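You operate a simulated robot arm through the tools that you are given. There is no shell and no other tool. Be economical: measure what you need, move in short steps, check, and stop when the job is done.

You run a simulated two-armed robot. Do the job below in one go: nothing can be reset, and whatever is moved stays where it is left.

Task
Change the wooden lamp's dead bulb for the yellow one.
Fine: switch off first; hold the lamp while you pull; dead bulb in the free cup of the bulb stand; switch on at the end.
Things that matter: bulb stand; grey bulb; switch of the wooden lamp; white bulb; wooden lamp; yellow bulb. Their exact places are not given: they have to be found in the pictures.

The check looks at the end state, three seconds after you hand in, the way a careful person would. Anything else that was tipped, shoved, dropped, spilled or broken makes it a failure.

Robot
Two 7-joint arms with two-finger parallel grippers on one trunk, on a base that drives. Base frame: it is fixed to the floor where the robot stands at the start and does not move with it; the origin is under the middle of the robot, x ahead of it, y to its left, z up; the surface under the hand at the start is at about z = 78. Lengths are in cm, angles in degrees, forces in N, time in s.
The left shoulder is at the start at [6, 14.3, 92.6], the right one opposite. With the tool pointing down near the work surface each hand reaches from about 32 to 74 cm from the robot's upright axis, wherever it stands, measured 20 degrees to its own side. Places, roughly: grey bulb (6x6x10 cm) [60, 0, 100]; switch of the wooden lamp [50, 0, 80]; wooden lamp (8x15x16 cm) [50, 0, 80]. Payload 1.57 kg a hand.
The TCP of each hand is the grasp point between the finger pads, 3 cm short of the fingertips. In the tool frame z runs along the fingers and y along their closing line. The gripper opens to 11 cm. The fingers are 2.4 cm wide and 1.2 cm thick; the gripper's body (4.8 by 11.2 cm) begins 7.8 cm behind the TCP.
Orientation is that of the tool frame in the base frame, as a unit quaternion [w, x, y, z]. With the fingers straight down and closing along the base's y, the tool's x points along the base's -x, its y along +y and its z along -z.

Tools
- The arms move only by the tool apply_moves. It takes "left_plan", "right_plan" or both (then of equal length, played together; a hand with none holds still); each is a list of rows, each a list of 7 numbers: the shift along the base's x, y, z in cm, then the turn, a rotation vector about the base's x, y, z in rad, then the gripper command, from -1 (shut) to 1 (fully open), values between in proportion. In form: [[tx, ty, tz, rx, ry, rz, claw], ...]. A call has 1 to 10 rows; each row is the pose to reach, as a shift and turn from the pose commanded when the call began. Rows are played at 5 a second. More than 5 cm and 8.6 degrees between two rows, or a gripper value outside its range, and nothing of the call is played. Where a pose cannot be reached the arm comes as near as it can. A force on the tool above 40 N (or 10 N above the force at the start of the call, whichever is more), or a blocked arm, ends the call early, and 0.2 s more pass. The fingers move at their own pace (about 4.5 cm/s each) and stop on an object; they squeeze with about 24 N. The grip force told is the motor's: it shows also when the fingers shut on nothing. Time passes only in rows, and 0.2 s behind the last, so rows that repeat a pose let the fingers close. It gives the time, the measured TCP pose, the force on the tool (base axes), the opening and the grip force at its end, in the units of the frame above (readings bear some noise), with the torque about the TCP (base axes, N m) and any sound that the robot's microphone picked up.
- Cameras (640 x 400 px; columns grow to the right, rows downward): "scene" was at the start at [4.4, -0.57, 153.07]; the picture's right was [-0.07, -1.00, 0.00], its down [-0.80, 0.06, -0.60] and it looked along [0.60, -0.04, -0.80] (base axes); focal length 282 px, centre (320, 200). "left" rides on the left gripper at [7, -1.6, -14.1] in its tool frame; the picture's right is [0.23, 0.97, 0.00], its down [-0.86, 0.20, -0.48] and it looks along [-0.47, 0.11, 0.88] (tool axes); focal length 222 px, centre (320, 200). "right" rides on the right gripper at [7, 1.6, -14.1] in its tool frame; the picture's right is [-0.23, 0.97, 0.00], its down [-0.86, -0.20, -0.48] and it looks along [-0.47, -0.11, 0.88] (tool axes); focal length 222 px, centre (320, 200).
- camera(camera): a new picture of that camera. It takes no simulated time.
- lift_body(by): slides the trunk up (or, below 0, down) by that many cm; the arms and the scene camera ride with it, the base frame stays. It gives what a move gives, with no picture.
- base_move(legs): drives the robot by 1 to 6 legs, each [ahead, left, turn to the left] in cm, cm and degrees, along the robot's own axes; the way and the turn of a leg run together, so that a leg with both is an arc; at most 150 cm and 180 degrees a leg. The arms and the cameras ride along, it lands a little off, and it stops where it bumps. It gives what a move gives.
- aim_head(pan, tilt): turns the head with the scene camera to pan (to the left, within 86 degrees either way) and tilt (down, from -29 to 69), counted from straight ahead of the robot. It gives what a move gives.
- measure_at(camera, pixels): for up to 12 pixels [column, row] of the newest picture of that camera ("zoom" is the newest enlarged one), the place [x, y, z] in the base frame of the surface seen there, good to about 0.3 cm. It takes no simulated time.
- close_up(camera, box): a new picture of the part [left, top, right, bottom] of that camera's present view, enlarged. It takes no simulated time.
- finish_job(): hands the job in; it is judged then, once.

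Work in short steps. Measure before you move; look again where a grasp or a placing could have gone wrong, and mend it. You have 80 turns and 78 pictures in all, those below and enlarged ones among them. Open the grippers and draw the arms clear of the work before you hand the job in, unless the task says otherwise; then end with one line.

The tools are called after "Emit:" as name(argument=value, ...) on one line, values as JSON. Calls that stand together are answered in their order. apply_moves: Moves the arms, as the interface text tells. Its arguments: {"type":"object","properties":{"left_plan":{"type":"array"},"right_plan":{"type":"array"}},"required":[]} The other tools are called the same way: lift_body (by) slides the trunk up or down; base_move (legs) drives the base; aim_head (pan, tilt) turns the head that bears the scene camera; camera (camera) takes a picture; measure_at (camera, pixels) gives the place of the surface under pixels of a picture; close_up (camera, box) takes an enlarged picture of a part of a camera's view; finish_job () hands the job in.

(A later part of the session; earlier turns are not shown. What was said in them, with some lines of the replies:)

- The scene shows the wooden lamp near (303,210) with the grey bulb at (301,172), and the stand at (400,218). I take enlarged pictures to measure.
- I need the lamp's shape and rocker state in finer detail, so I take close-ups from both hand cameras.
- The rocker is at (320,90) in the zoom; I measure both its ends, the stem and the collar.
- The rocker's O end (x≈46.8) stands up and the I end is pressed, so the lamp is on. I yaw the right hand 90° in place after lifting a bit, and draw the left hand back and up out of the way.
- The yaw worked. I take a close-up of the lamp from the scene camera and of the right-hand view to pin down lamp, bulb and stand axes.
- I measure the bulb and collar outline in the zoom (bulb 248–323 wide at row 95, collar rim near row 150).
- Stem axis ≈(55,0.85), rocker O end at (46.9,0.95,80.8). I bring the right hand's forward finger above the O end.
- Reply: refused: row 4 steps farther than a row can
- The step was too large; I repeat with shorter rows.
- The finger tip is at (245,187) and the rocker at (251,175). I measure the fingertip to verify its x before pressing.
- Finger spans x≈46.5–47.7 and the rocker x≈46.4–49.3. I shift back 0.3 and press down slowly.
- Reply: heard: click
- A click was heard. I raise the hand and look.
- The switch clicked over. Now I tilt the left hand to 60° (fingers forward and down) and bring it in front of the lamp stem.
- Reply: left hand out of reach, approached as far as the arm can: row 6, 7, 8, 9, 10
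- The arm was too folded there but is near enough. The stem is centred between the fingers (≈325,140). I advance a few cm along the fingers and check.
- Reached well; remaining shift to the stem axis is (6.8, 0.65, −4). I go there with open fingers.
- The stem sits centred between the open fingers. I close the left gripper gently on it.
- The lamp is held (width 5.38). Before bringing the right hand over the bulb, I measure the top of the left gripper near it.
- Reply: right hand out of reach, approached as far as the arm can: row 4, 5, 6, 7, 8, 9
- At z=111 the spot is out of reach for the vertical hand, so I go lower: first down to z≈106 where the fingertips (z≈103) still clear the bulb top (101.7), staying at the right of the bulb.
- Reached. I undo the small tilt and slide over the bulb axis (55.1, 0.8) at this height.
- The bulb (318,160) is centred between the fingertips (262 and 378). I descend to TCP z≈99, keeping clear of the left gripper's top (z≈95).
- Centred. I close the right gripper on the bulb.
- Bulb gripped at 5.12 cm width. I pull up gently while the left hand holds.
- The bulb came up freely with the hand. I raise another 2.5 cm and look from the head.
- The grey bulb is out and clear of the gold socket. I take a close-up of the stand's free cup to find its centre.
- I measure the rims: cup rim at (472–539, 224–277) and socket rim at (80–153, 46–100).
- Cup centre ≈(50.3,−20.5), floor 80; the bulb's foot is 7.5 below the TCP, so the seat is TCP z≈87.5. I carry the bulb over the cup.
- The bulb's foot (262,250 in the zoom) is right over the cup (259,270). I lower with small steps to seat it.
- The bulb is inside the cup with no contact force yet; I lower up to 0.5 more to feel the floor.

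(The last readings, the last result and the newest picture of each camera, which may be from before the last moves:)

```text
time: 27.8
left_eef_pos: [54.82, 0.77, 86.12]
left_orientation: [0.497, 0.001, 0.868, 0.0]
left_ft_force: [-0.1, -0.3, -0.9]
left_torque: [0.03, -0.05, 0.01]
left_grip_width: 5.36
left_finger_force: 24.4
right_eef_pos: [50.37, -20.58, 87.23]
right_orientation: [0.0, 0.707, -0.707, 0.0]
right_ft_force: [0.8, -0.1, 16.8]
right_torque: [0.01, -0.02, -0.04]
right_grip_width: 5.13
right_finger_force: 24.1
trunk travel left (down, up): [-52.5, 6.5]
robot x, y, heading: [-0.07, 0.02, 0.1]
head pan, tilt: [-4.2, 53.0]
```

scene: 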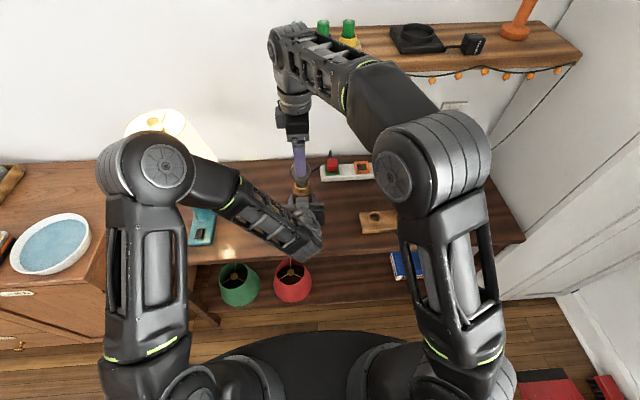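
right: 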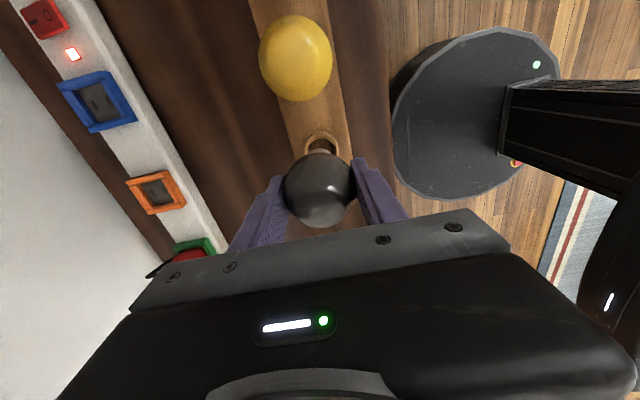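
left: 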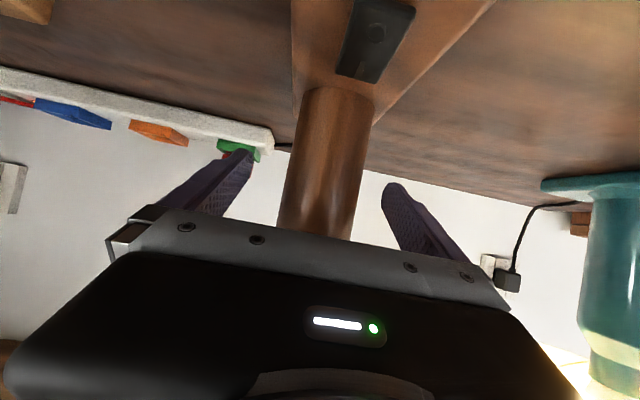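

The force rose to 17 N: seated on the floor. I ease off slightly, open, and rise straight up.

Emit:
apply_moves(right_plan=[[0, 0, 0.15, 0, 0, 0, -1], [0, 0, 0.15, 0, 0, 0, 0.2], [0, 0, 0.15, 0, 0, 0, 0.6], [0, 0, 0.15, 0, 0, 0, 0.6], [0, 0, 2, 0, 0, 0, 0.6], [0, 0, 5, 0, 0, 0, 0.6], [0, 0, 9, 0, 0, 0, 0.6], [0, 0, 12, 0, 0, 0, 0.6], [0, 0, 12, 0, 0, 0, 0.6]])

Emit:
close_up(camera="scene", box=[320, 150, 460, 250])

Emit:
camera(camera="right")

```text
time: 29.8
left_eef_pos: [54.96, 0.77, 86.11]
left_orientation: [0.497, 0.0, 0.868, 0.0]
left_ft_force: [-0.7, 1.0, 0.2]
left_torque: [0.01, -0.16, 0.01]
left_grip_width: 5.37
left_finger_force: 23.9
right_eef_pos: [50.29, -20.69, 99.15]
right_orientation: [0.0, 0.708, -0.706, 0.0]
right_ft_force: [0.0, -0.1, 0.3]
right_torque: [-0.04, -0.02, 0.01]
right_grip_width: 8.8
right_finger_force: 0.0
trunk travel left (down, up): [-52.5, 6.5]
robot x, y, heading: [-0.16, 0.11, -0.2]
head pan, tilt: [-4.2, 53.0]
```

```text
4.00 times, centred on (390, 200) of scene
```

zoom: 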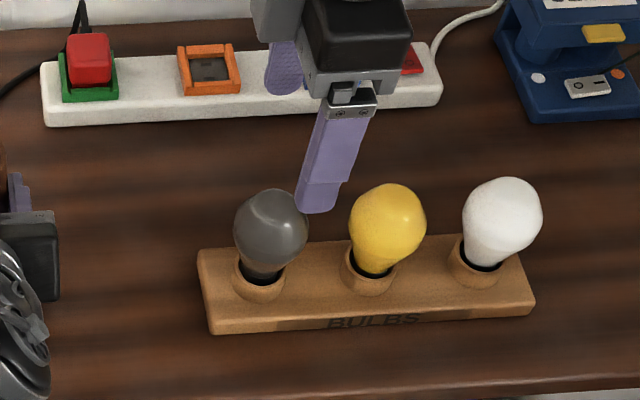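

```text
42 pictures are left
```

right: 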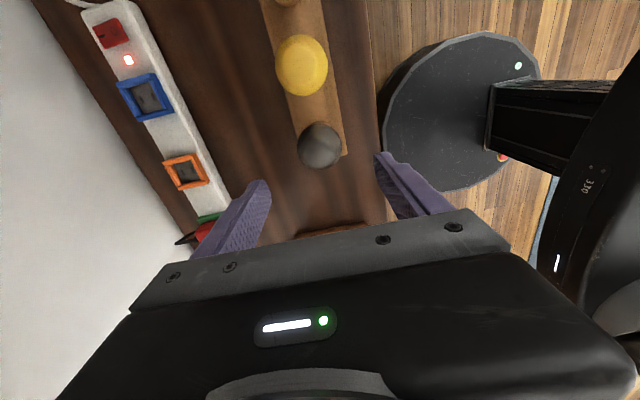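

The grey bulb stands in the cup. I measure the yellow bulb and its cup.

Emit:
measure_at(camera="zoom", pixels=[[343, 264], [396, 264], [369, 280], [353, 220], [424, 220], [388, 190], [388, 220], [237, 228], [305, 228], [270, 192], [449, 258], [501, 256]])

Emit:
measure_at(camera="right", pixels=[[278, 65], [326, 65], [302, 40], [302, 65], [319, 145], [303, 90]])

```text
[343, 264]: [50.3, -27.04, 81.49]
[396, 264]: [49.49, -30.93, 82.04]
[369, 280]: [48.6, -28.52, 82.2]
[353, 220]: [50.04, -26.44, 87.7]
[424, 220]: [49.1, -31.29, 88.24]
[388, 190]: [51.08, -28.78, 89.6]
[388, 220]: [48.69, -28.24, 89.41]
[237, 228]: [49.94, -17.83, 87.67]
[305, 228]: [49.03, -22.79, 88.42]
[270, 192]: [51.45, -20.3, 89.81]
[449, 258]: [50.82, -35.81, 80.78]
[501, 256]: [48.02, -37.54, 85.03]
```

```text
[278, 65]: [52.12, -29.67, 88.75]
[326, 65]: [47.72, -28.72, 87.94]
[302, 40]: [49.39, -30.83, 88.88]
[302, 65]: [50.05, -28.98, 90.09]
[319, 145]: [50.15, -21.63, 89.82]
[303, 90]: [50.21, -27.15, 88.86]
```

Yellow bulb axis ≈(50.0,−28.95), top 90. I move above it and lower to TCP z≈87.4.

Emit:
apply_moves(right_plan=[[0, -4, 0, 0, 0, 0, 0.6], [-0.25, -8.25, 0, 0, 0, 0, 0.6], [-0.25, -8.25, -3, 0, 0, 0, 0.6], [-0.25, -8.25, -6, 0, 0, 0, 0.6], [-0.25, -8.25, -9, 0, 0, 0, 0.6], [-0.25, -8.25, -11, 0, 0, 0, 0.6], [-0.25, -8.25, -11.75, 0, 0, 0, 0.6], [-0.25, -8.25, -11.75, 0, 0, 0, 0.6]])

Emit:
camera(camera="right")

```text
time: 31.6
left_eef_pos: [54.94, 0.78, 86.14]
left_orientation: [0.497, 0.0, 0.868, 0.0]
left_ft_force: [-1.5, 0.6, 0.1]
left_torque: [-0.08, 0.05, -0.02]
left_grip_width: 5.4
left_finger_force: 24.0
right_eef_pos: [49.96, -28.94, 87.4]
right_orientation: [-0.001, -0.707, 0.707, 0.0]
right_ft_force: [-0.6, 0.3, 0.1]
right_torque: [0.01, 0.0, 0.01]
right_grip_width: 8.8
right_finger_force: 0.1
trunk travel left (down, up): [-52.5, 6.5]
robot x, y, heading: [0.17, 0.12, -0.1]
head pan, tilt: [-4.2, 53.0]
```

```text
41 pictures are left
```

right: 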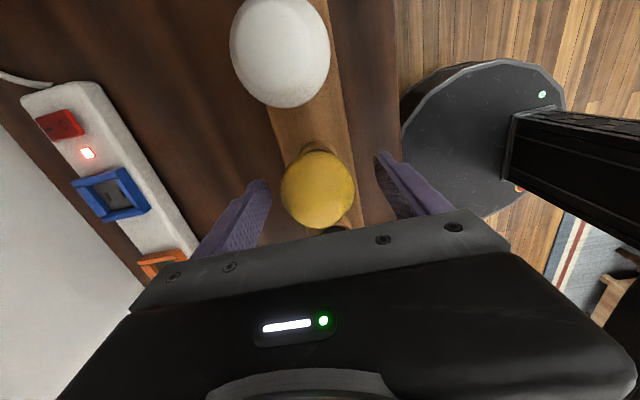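

The yellow bulb (318,190) is centred between the fingers. I close and lift it straight up.

Emit:
apply_moves(right_plan=[[0, 0, 0, 0, 0, 0, 0.2], [0, 0, 0, 0, 0, 0, -0.2], [0, 0, 0, 0, 0, 0, -0.6], [0, 0, 0, 0, 0, 0, -1], [0, 0, 0, 0, 0, 0, -1], [0, 0, 0.6, 0, 0, 0, -1], [0, 0, 1.5, 0, 0, 0, -1], [0, 0, 3, 0, 0, 0, -1], [0, 0, 5, 0, 0, 0, -1], [0, 0, 5, 0, 0, 0, -1]])

Emit:
close_up(camera="scene", box=[320, 150, 460, 250])

```text
time: 33.8
left_eef_pos: [54.95, 0.68, 86.09]
left_orientation: [0.496, 0.001, 0.868, 0.0]
left_ft_force: [-0.7, 0.2, -0.8]
left_torque: [-0.07, -0.07, 0.02]
left_grip_width: 5.36
left_finger_force: 23.7
right_eef_pos: [50.04, -29.09, 92.5]
right_orientation: [-0.001, -0.707, 0.707, 0.002]
right_ft_force: [-0.2, 1.0, -0.2]
right_torque: [-0.03, 0.03, -0.01]
right_grip_width: 5.31
right_finger_force: 24.5
trunk travel left (down, up): [-52.5, 6.5]
robot x, y, heading: [0.07, 0.03, 0.1]
head pan, tilt: [-4.2, 53.0]
```

```text
4.00 times, centred on (390, 200) of scene
```

zoom: 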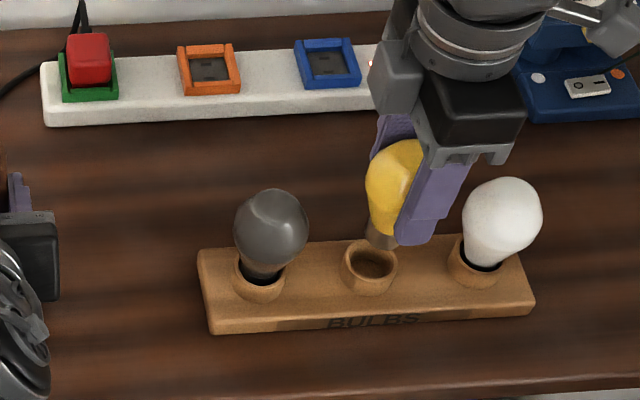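

The yellow bulb is lifted. I measure the empty cup's rim to learn the bulb's axis offset from the TCP.

Emit:
measure_at(camera="zoom", pixels=[[345, 262], [395, 262], [370, 242], [370, 281], [383, 238]])

Emit:
apply_moves(right_plan=[[0, 0, 4, 0, 0, 0, -1], [0, 3, 7, 0, 0, 0, -1], [0, 6, 10, 0, 0, 0, -1], [0.5, 10, 12, 0, 0, 0, -1], [1, 14, 12.5, 0, 0, 0, -1], [2, 18, 12.5, 0, 0, 0, -1], [3.5, 22, 12.5, 0, 0, 0, -1], [5, 25, 12.5, 0, 0, 0, -1], [5, 25, 12.5, 0, 0, 0, -1]])

```text
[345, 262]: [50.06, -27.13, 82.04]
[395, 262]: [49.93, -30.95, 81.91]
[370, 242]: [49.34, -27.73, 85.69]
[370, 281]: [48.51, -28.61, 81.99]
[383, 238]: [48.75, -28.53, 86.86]
```

```text
time: 35.8
left_eef_pos: [54.85, 0.98, 86.19]
left_orientation: [0.497, 0.001, 0.868, -0.001]
left_ft_force: [-1.3, -0.4, 1.1]
left_torque: [0.08, 0.07, 0.17]
left_grip_width: 5.35
left_finger_force: 24.1
right_eef_pos: [55.01, -3.78, 104.87]
right_orientation: [0.0, -0.707, 0.708, 0.0]
right_ft_force: [-0.2, 0.7, -0.6]
right_torque: [0.04, 0.0, -0.03]
right_grip_width: 5.34
right_finger_force: 24.0
trunk travel left (down, up): [-52.5, 6.5]
robot x, y, heading: [-0.4, -0.17, -0.1]
head pan, tilt: [-4.2, 53.0]
```

The bulb axis matches the TCP. I slide over the socket axis (55.1, 0.84) and check alignment.

Emit:
apply_moves(right_plan=[[0.1, 2.5, 0, 0, 0, 0, -1], [0.1, 4.7, 0, 0, 0, 0, -1], [0.1, 4.7, 0, 0, 0, 0, -1]])

Emit:
close_up(camera="scene", box=[250, 130, 350, 210])

Emit:
close_up(camera="right", box=[240, 90, 420, 240])

```text
time: 36.6
left_eef_pos: [54.95, 0.78, 86.01]
left_orientation: [0.497, 0.001, 0.868, -0.001]
left_ft_force: [-0.7, -0.8, -1.0]
left_torque: [0.07, 0.02, 0.15]
left_grip_width: 5.38
left_finger_force: 24.2
right_eef_pos: [55.1, 0.66, 104.87]
right_orientation: [0.001, 0.707, -0.707, -0.001]
right_ft_force: [-1.0, -0.3, 0.0]
right_torque: [0.04, -0.04, 0.01]
right_grip_width: 5.3
right_finger_force: 23.9
trunk travel left (down, up): [-52.5, 6.5]
robot x, y, heading: [0.22, -0.08, 0.1]
head pan, tilt: [-4.2, 53.0]
```

```text
5.00 times, centred on (300, 170) of scene
```

zoom: 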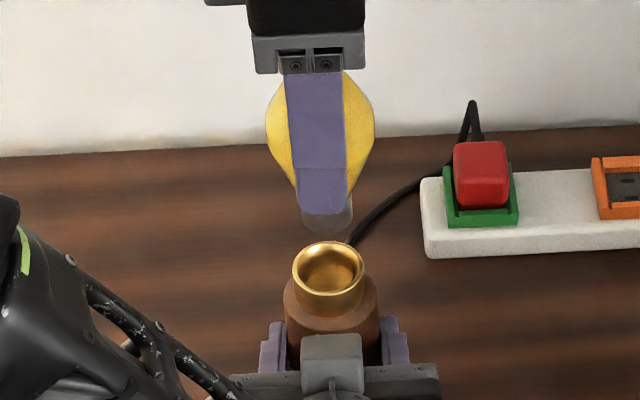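

```text
2.67 times, centred on (330, 165) of right
```

zoom: 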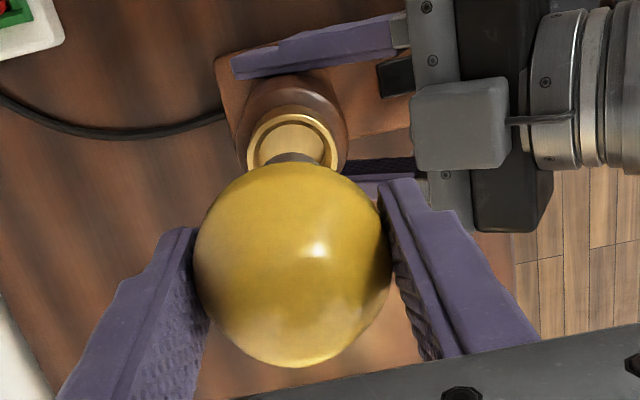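

The foot (327) lines up with the socket (329). I lower slowly toward the seat at TCP z≈98.9.

Emit:
apply_moves(right_plan=[[0, 0.08, -1.5, 0, 0, 0, -1], [0, 0.08, -3, 0, 0, 0, -1], [0, 0.08, -4, 0, 0, 0, -1], [0, 0.08, -4.7, 0, 0, 0, -1], [0, 0.08, -5.3, 0, 0, 0, -1], [0, 0.08, -5.6, 0, 0, 0, -1]])

Emit:
close_up(camera="scene", box=[250, 130, 350, 210])

```text
time: 38.0
left_eef_pos: [54.89, 0.67, 86.08]
left_orientation: [0.497, 0.0, 0.868, 0.0]
left_ft_force: [-1.0, 1.1, -0.1]
left_torque: [0.04, 0.0, 0.06]
left_grip_width: 5.37
left_finger_force: 24.1
right_eef_pos: [55.23, 0.84, 99.38]
right_orientation: [0.002, 0.707, -0.707, 0.0]
right_ft_force: [0.8, 0.3, 0.3]
right_torque: [-0.03, -0.02, 0.05]
right_grip_width: 5.33
right_finger_force: 24.3
trunk travel left (down, up): [-52.5, 6.5]
robot x, y, heading: [0.18, 0.07, 0.0]
head pan, tilt: [-4.2, 53.0]
```

```text
5.00 times, centred on (300, 170) of scene
```

zoom: 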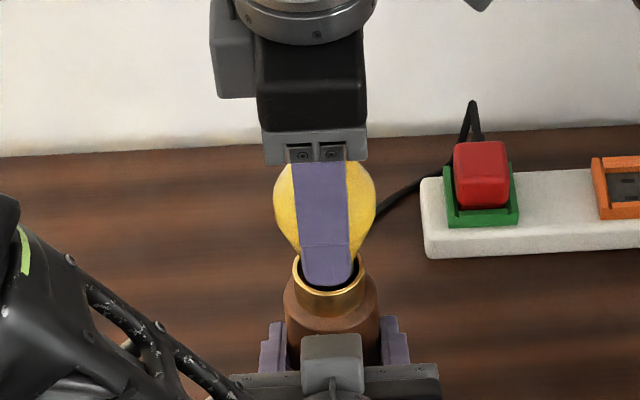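

It's in the socket without side force. I press the last bit down until resistance shows.

Emit:
apply_moves(right_plan=[[0, 0, -0.2, 0, 0, 0, -1], [0, 0, -0.4, 0, 0, 0, -1], [0, 0, -0.6, 0, 0, 0, -1], [0, 0, -0.75, 0, 0, 0, -1]])

```text
time: 39.0
left_eef_pos: [54.91, 0.8, 86.1]
left_orientation: [0.497, 0.0, 0.868, 0.0]
left_ft_force: [6.2, -0.9, -1.2]
left_torque: [0.09, 0.12, -0.05]
left_grip_width: 5.34
left_finger_force: 24.3
right_eef_pos: [55.21, 0.93, 98.71]
right_orientation: [-0.001, 0.707, -0.707, -0.001]
right_ft_force: [-2.1, 1.1, 16.7]
right_torque: [0.06, 0.09, -0.05]
right_grip_width: 5.32
right_finger_force: 23.5
trunk travel left (down, up): [-52.5, 6.5]
robot x, y, heading: [0.15, 0.07, -0.2]
head pan, tilt: [-4.2, 53.0]
```

Firm resistance (17 N) at the expected seating height. I ease off, open and rise.

Emit:
apply_moves(right_plan=[[0, 0, 0.15, 0, 0, 0, -1], [0, 0, 0.15, 0, 0, 0, 0.1], [0, 0, 0.15, 0, 0, 0, 0.55], [0, 0, 0.15, 0, 0, 0, 0.55], [0, 0, 2, 0, 0, 0, 0.55], [0, 0, 4.5, 0, 0, 0, 0.55], [0, 0, 6.8, 0, 0, 0, 0.55], [0, -4, 6.8, 0, 0, 0, 0.55], [0, -8, 6.8, 0, 0, 0, 0.55], [0, -8, 6.8, 0, 0, 0, 0.55]])

Emit:
close_up(camera="scene", box=[250, 130, 350, 210])

```text
time: 41.2
left_eef_pos: [54.88, 0.81, 85.96]
left_orientation: [0.497, 0.001, 0.868, 0.0]
left_ft_force: [0.3, -1.1, 0.0]
left_torque: [-0.04, -0.3, -0.06]
left_grip_width: 5.38
left_finger_force: 23.9
right_eef_pos: [55.15, -7.03, 105.46]
right_orientation: [0.001, 0.708, -0.706, 0.0]
right_ft_force: [-0.1, -0.3, -0.7]
right_torque: [-0.01, 0.01, 0.02]
right_grip_width: 8.55
right_finger_force: 0.1
right hand out of reach, approached as far as the arm can: row 7
trunk travel left (down, up): [-52.5, 6.5]
robot x, y, heading: [-0.33, -0.05, -0.2]
head pan, tilt: [-4.2, 53.0]
```

```text
5.00 times, centred on (300, 170) of scene
```

zoom: 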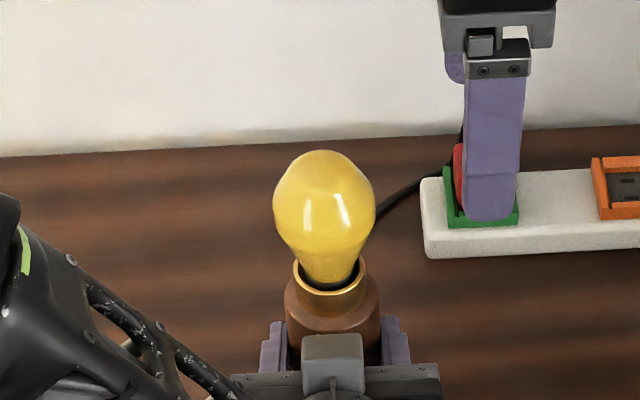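

The yellow bulb sits upright in the socket. I draw the right hand back right and release the lamp with the left, backing out along the fingers.

Emit:
apply_moves(right_plan=[[0, 0, 0, 0, 0, 0, 0.6], [0, -2, 0, 0, 0, 0, 0.6], [-1, -5, 0, 0, 0, 0, 0.7], [-3, -8, 0, 0, 0, 0, 0.8], [-6, -11, 0, 0, 0, 0, 0.9], [-9, -14, 0, 0, 0, 0, 1], [-12, -16, 0, 0, 0, 0, 1], [-14.7, -16, 0, 0, 0, 0, 1], [-14.7, -16, 0, 0, 0, 0, 1]], left_plan=[[0, 0, 0, 0, 0, 0, -0.1], [0, 0, 0, 0, 0, 0, 0.4], [0, 0, 0, 0, 0, 0, 0.8], [0, 0, 0, 0, 0, 0, 1], [-2.2, 0, 1.3, 0, 0, 0, 1], [-4.4, 0, 2.6, 0, 0, 0, 1], [-6.6, 0, 4, 0, 0, 0, 1], [-8.6, 0, 5, 0, 0, 0, 1], [-10.6, 0, 6, 0, 0, 0, 1]])

Emit:
camera(camera="scene")

```text
time: 43.2
left_eef_pos: [44.14, 0.76, 92.12]
left_orientation: [0.497, 0.0, 0.868, 0.0]
left_ft_force: [0.2, -0.1, -0.6]
left_torque: [0.01, 0.01, 0.03]
left_grip_width: 11.0
left_finger_force: 0.0
right_eef_pos: [40.69, -23.13, 105.36]
right_orientation: [0.001, 0.707, -0.707, 0.001]
right_ft_force: [-0.1, 0.4, -0.4]
right_torque: [-0.02, 0.0, 0.03]
right_grip_width: 11.01
right_finger_force: 0.2
trunk travel left (down, up): [-52.5, 6.5]
robot x, y, heading: [0.36, -0.4, 0.0]
head pan, tilt: [-4.2, 53.0]
```

```text
35 pictures are left
```

scene: 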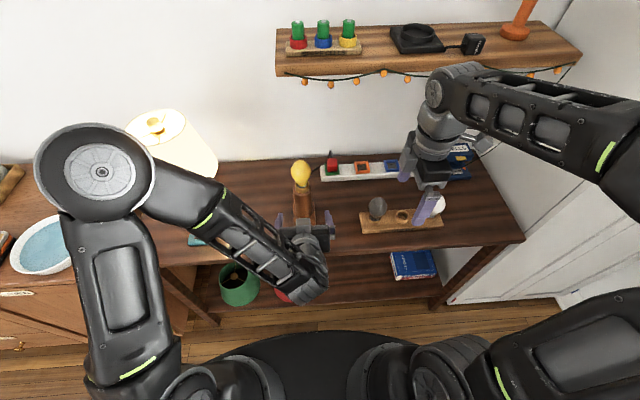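

Both bulbs are in place. I park the left hand back up-left, undoing the tilt.

Emit:
apply_moves(left_plan=[[-1, 1.5, 2, 0, 0.13, 0, 1], [-1.5, 3.5, 4, 0, 0.26, 0, 1], [-2, 5.5, 6, 0, 0.39, 0, 1], [-2.5, 7.5, 8, 0, 0.52, 0, 1], [-3, 9.5, 10, 0, 0.65, 0, 1], [-3.5, 11.5, 12, 0, 0.78, 0, 1], [-4, 13.5, 14, 0, 0.91, 0, 1], [-4.4, 15.5, 15.8, 0, 1.04, 0, 1], [-4.4, 16.9, 15.8, 0, 1.04, 0, 1], [-4.4, 16.9, 15.8, 0, 1.04, 0, 1]])

Emit:
close_up(camera="scene", box=[260, 140, 360, 260])

```text
time: 45.4
left_eef_pos: [39.77, 17.58, 107.91]
left_orientation: [-0.001, 0.0, 1.0, -0.001]
left_ft_force: [0.8, 0.7, 0.0]
left_torque: [0.02, -0.01, -0.02]
left_grip_width: 10.99
left_finger_force: 0.1
right_eef_pos: [40.53, -23.11, 105.42]
right_orientation: [-0.001, -0.707, 0.707, 0.001]
right_ft_force: [-0.1, -0.5, -1.0]
right_torque: [-0.02, 0.0, -0.04]
right_grip_width: 11.01
right_finger_force: 0.0
trunk travel left (down, up): [-52.5, 6.5]
robot x, y, heading: [0.03, 0.05, 0.0]
head pan, tilt: [-4.2, 53.0]
```

```text
3.33 times, centred on (310, 200) of scene
```

zoom: 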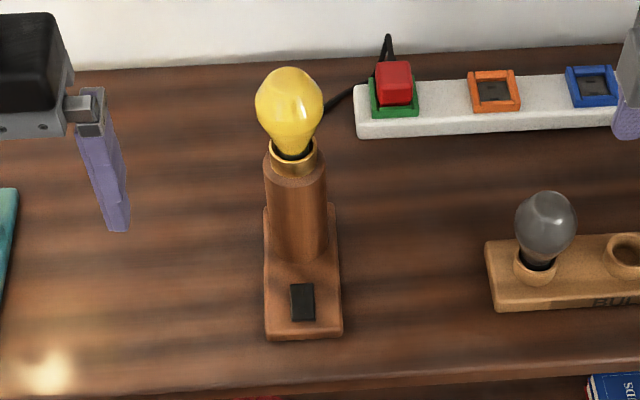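

The lamp stands as before. I measure the rocker ends (302, 284–318) before pressing the I end.

Emit:
measure_at(camera="zoom", pixels=[[302, 285], [302, 290], [302, 296], [302, 303], [302, 310], [302, 318], [293, 290], [312, 290], [298, 262], [298, 250]])

```text
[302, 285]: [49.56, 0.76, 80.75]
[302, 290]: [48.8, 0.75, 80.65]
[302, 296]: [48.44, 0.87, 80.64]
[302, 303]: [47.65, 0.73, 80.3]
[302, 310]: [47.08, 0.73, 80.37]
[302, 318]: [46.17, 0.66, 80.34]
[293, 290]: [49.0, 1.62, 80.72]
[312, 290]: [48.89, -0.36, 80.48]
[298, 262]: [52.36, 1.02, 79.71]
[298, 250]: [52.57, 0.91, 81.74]
```

The I end now stands up, at x≈49, y≈0.8. I bring the right hand's forward finger above it.

Emit:
apply_moves(right_plan=[[0, 4, -1, 0, 0, 0, 1], [0, 8, -2, 0, 0, 0, 1], [0, 12, -3.5, 0, 0, 0, 1], [0.5, 16, -5.5, 0, 0, 0, 1], [1.5, 19.5, -8, 0, 0, 0, 1], [2.3, 22, -11, 0, 0, 0, 1], [2.3, 23.8, -14, 0, 0, 0, 1], [2.3, 23.9, -17, 0, 0, 0, 1], [2.3, 23.9, -18.8, 0, 0, 0, 1], [2.3, 23.9, -18.8, 0, 0, 0, 1]])

Emit:
close_up(camera="right", box=[190, 120, 310, 220])

```text
time: 47.6
left_eef_pos: [39.7, 17.57, 108.01]
left_orientation: [0.0, 0.0, 1.0, 0.0]
left_ft_force: [-0.5, 0.1, 0.0]
left_torque: [0.0, 0.01, 0.0]
left_grip_width: 11.02
left_finger_force: 0.1
right_eef_pos: [42.93, 0.91, 86.69]
right_orientation: [0.0, 0.707, -0.707, 0.001]
right_ft_force: [-0.2, -0.5, 0.5]
right_torque: [-0.01, 0.01, 0.03]
right_grip_width: 11.0
right_finger_force: 0.0
trunk travel left (down, up): [-52.5, 6.5]
robot x, y, heading: [0.22, 0.22, -0.1]
head pan, tilt: [-4.2, 53.0]
```

```text
4.00 times, centred on (250, 170) of right
```

zoom: 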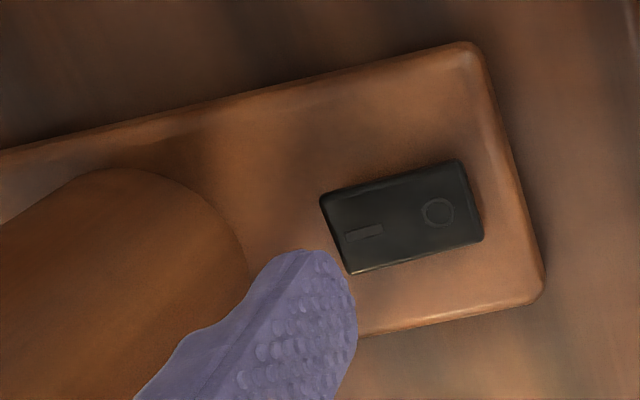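

The fingertip relates to the I mark as it did to O before (perspective offset ≈(−13,+5) px). I shift back 0.15 and press down slowly.

Emit:
apply_moves(right_plan=[[-0.15, 0, -1, 0, 0, 0, 1], [-0.15, 0, -2, 0, 0, 0, 1], [-0.15, 0, -2.6, 0, 0, 0, 1], [-0.15, 0, -2.9, 0, 0, 0, 1], [-0.15, 0, -3.2, 0, 0, 0, 1], [-0.15, 0, -3.4, 0, 0, 0, 1]])

```text
time: 49.0
left_eef_pos: [39.62, 17.69, 108.13]
left_orientation: [0.001, 0.0, 1.0, -0.001]
left_ft_force: [0.5, 0.0, -0.8]
left_torque: [0.02, 0.0, 0.04]
left_grip_width: 10.99
left_finger_force: 0.1
right_eef_pos: [42.65, 0.82, 83.44]
right_orientation: [0.002, -0.707, 0.707, -0.001]
right_ft_force: [2.1, -3.8, 25.3]
right_torque: [-0.05, -1.47, -0.18]
right_grip_width: 10.98
right_finger_force: 0.0
trunk travel left (down, up): [-52.5, 6.5]
robot x, y, heading: [-0.17, -0.15, -0.2]
head pan, tilt: [-4.2, 53.0]
heard: click
```

Clicked. I raise the hand straight up, draw it away to the right and look.

Emit:
apply_moves(right_plan=[[0, 0, 2, 0, 0, 0, 1], [-0.5, 0, 5, 0, 0, 0, 1], [-1, 0, 9, 0, 0, 0, 1], [-2, -4, 12, 0, 0, 0, 1], [-2, -8, 15, 0, 0, 0, 1], [-2, -12, 18, 0, 0, 0, 1], [-2, -16, 20, 0, 0, 0, 1], [-2, -20, 22, 0, 0, 0, 1], [-2, -24, 23, 0, 0, 0, 1], [-2, -24, 23, 0, 0, 0, 1]])

Emit:
camera(camera="scene")

Emit:
close_up(camera="scene", box=[260, 140, 460, 260])

```text
refused: row 4 steps farther than a row can; nothing moved
```

```text
32 pictures are left
```

scene: 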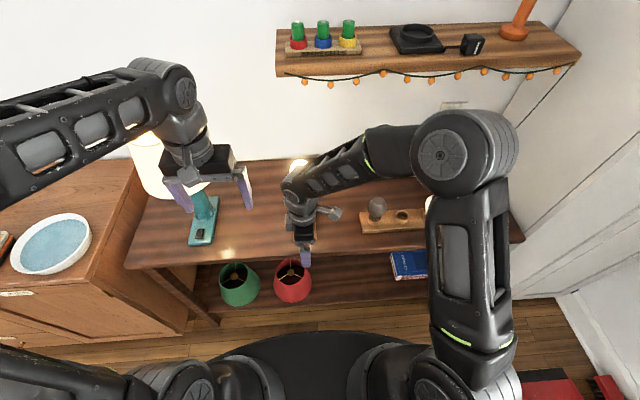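

```text
3.20 times, centred on (360, 200) of scene
```

zoom: 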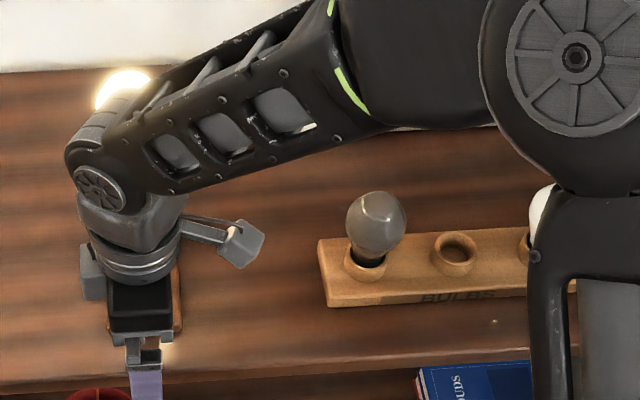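

The bulb is glowing. One row stepped too far, so I repeat the retreat with shorter steps.

Emit:
apply_moves(right_plan=[[0, 0, 2, 0, 0, 0, 1], [-0.5, 0, 5, 0, 0, 0, 1], [-1, 0, 9, 0, 0, 0, 1], [-1.5, -3, 12, 0, 0, 0, 1], [-2, -6.5, 15, 0, 0, 0, 1], [-2, -10, 18, 0, 0, 0, 1], [-2, -14, 20, 0, 0, 0, 1], [-2, -18, 22, 0, 0, 0, 1], [-2, -22, 23, 0, 0, 0, 1], [-2, -25, 23, 0, 0, 0, 1]])

Emit:
close_up(camera="scene", box=[260, 140, 460, 260])

```text
time: 51.2
left_eef_pos: [39.94, 17.66, 107.9]
left_orientation: [0.0, 0.0, 1.0, 0.0]
left_ft_force: [-0.1, 0.4, 0.3]
left_torque: [0.03, -0.02, -0.01]
left_grip_width: 10.98
left_finger_force: 0.1
right_eef_pos: [40.6, -24.22, 106.29]
right_orientation: [0.001, 0.707, -0.707, -0.001]
right_ft_force: [0.5, -0.4, 0.5]
right_torque: [0.01, -0.01, -0.02]
right_grip_width: 11.0
right_finger_force: 0.0
trunk travel left (down, up): [-52.5, 6.5]
robot x, y, heading: [0.04, 0.05, 0.0]
head pan, tilt: [-4.2, 53.0]
```

```text
3.20 times, centred on (360, 200) of scene
```

zoom: 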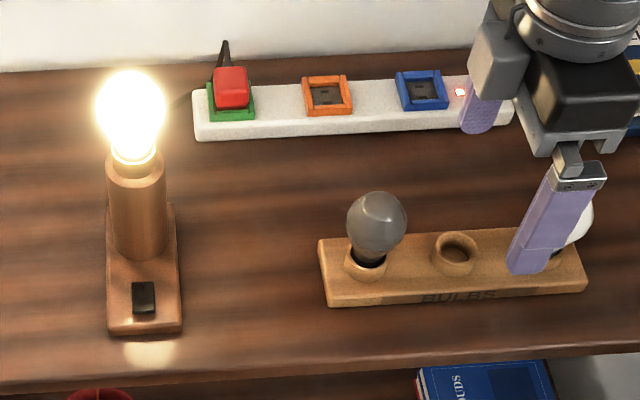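

The lamp is lit, the grey bulb is in the cup, and the hands are open and well above the work. I hand in.

Emit:
finish_job()

```text
The job is handed in.
```

The wooden lamp now has the yellow bulb and is lit, the dead grey bulb is in the stand's free cup, and the job is handed in.
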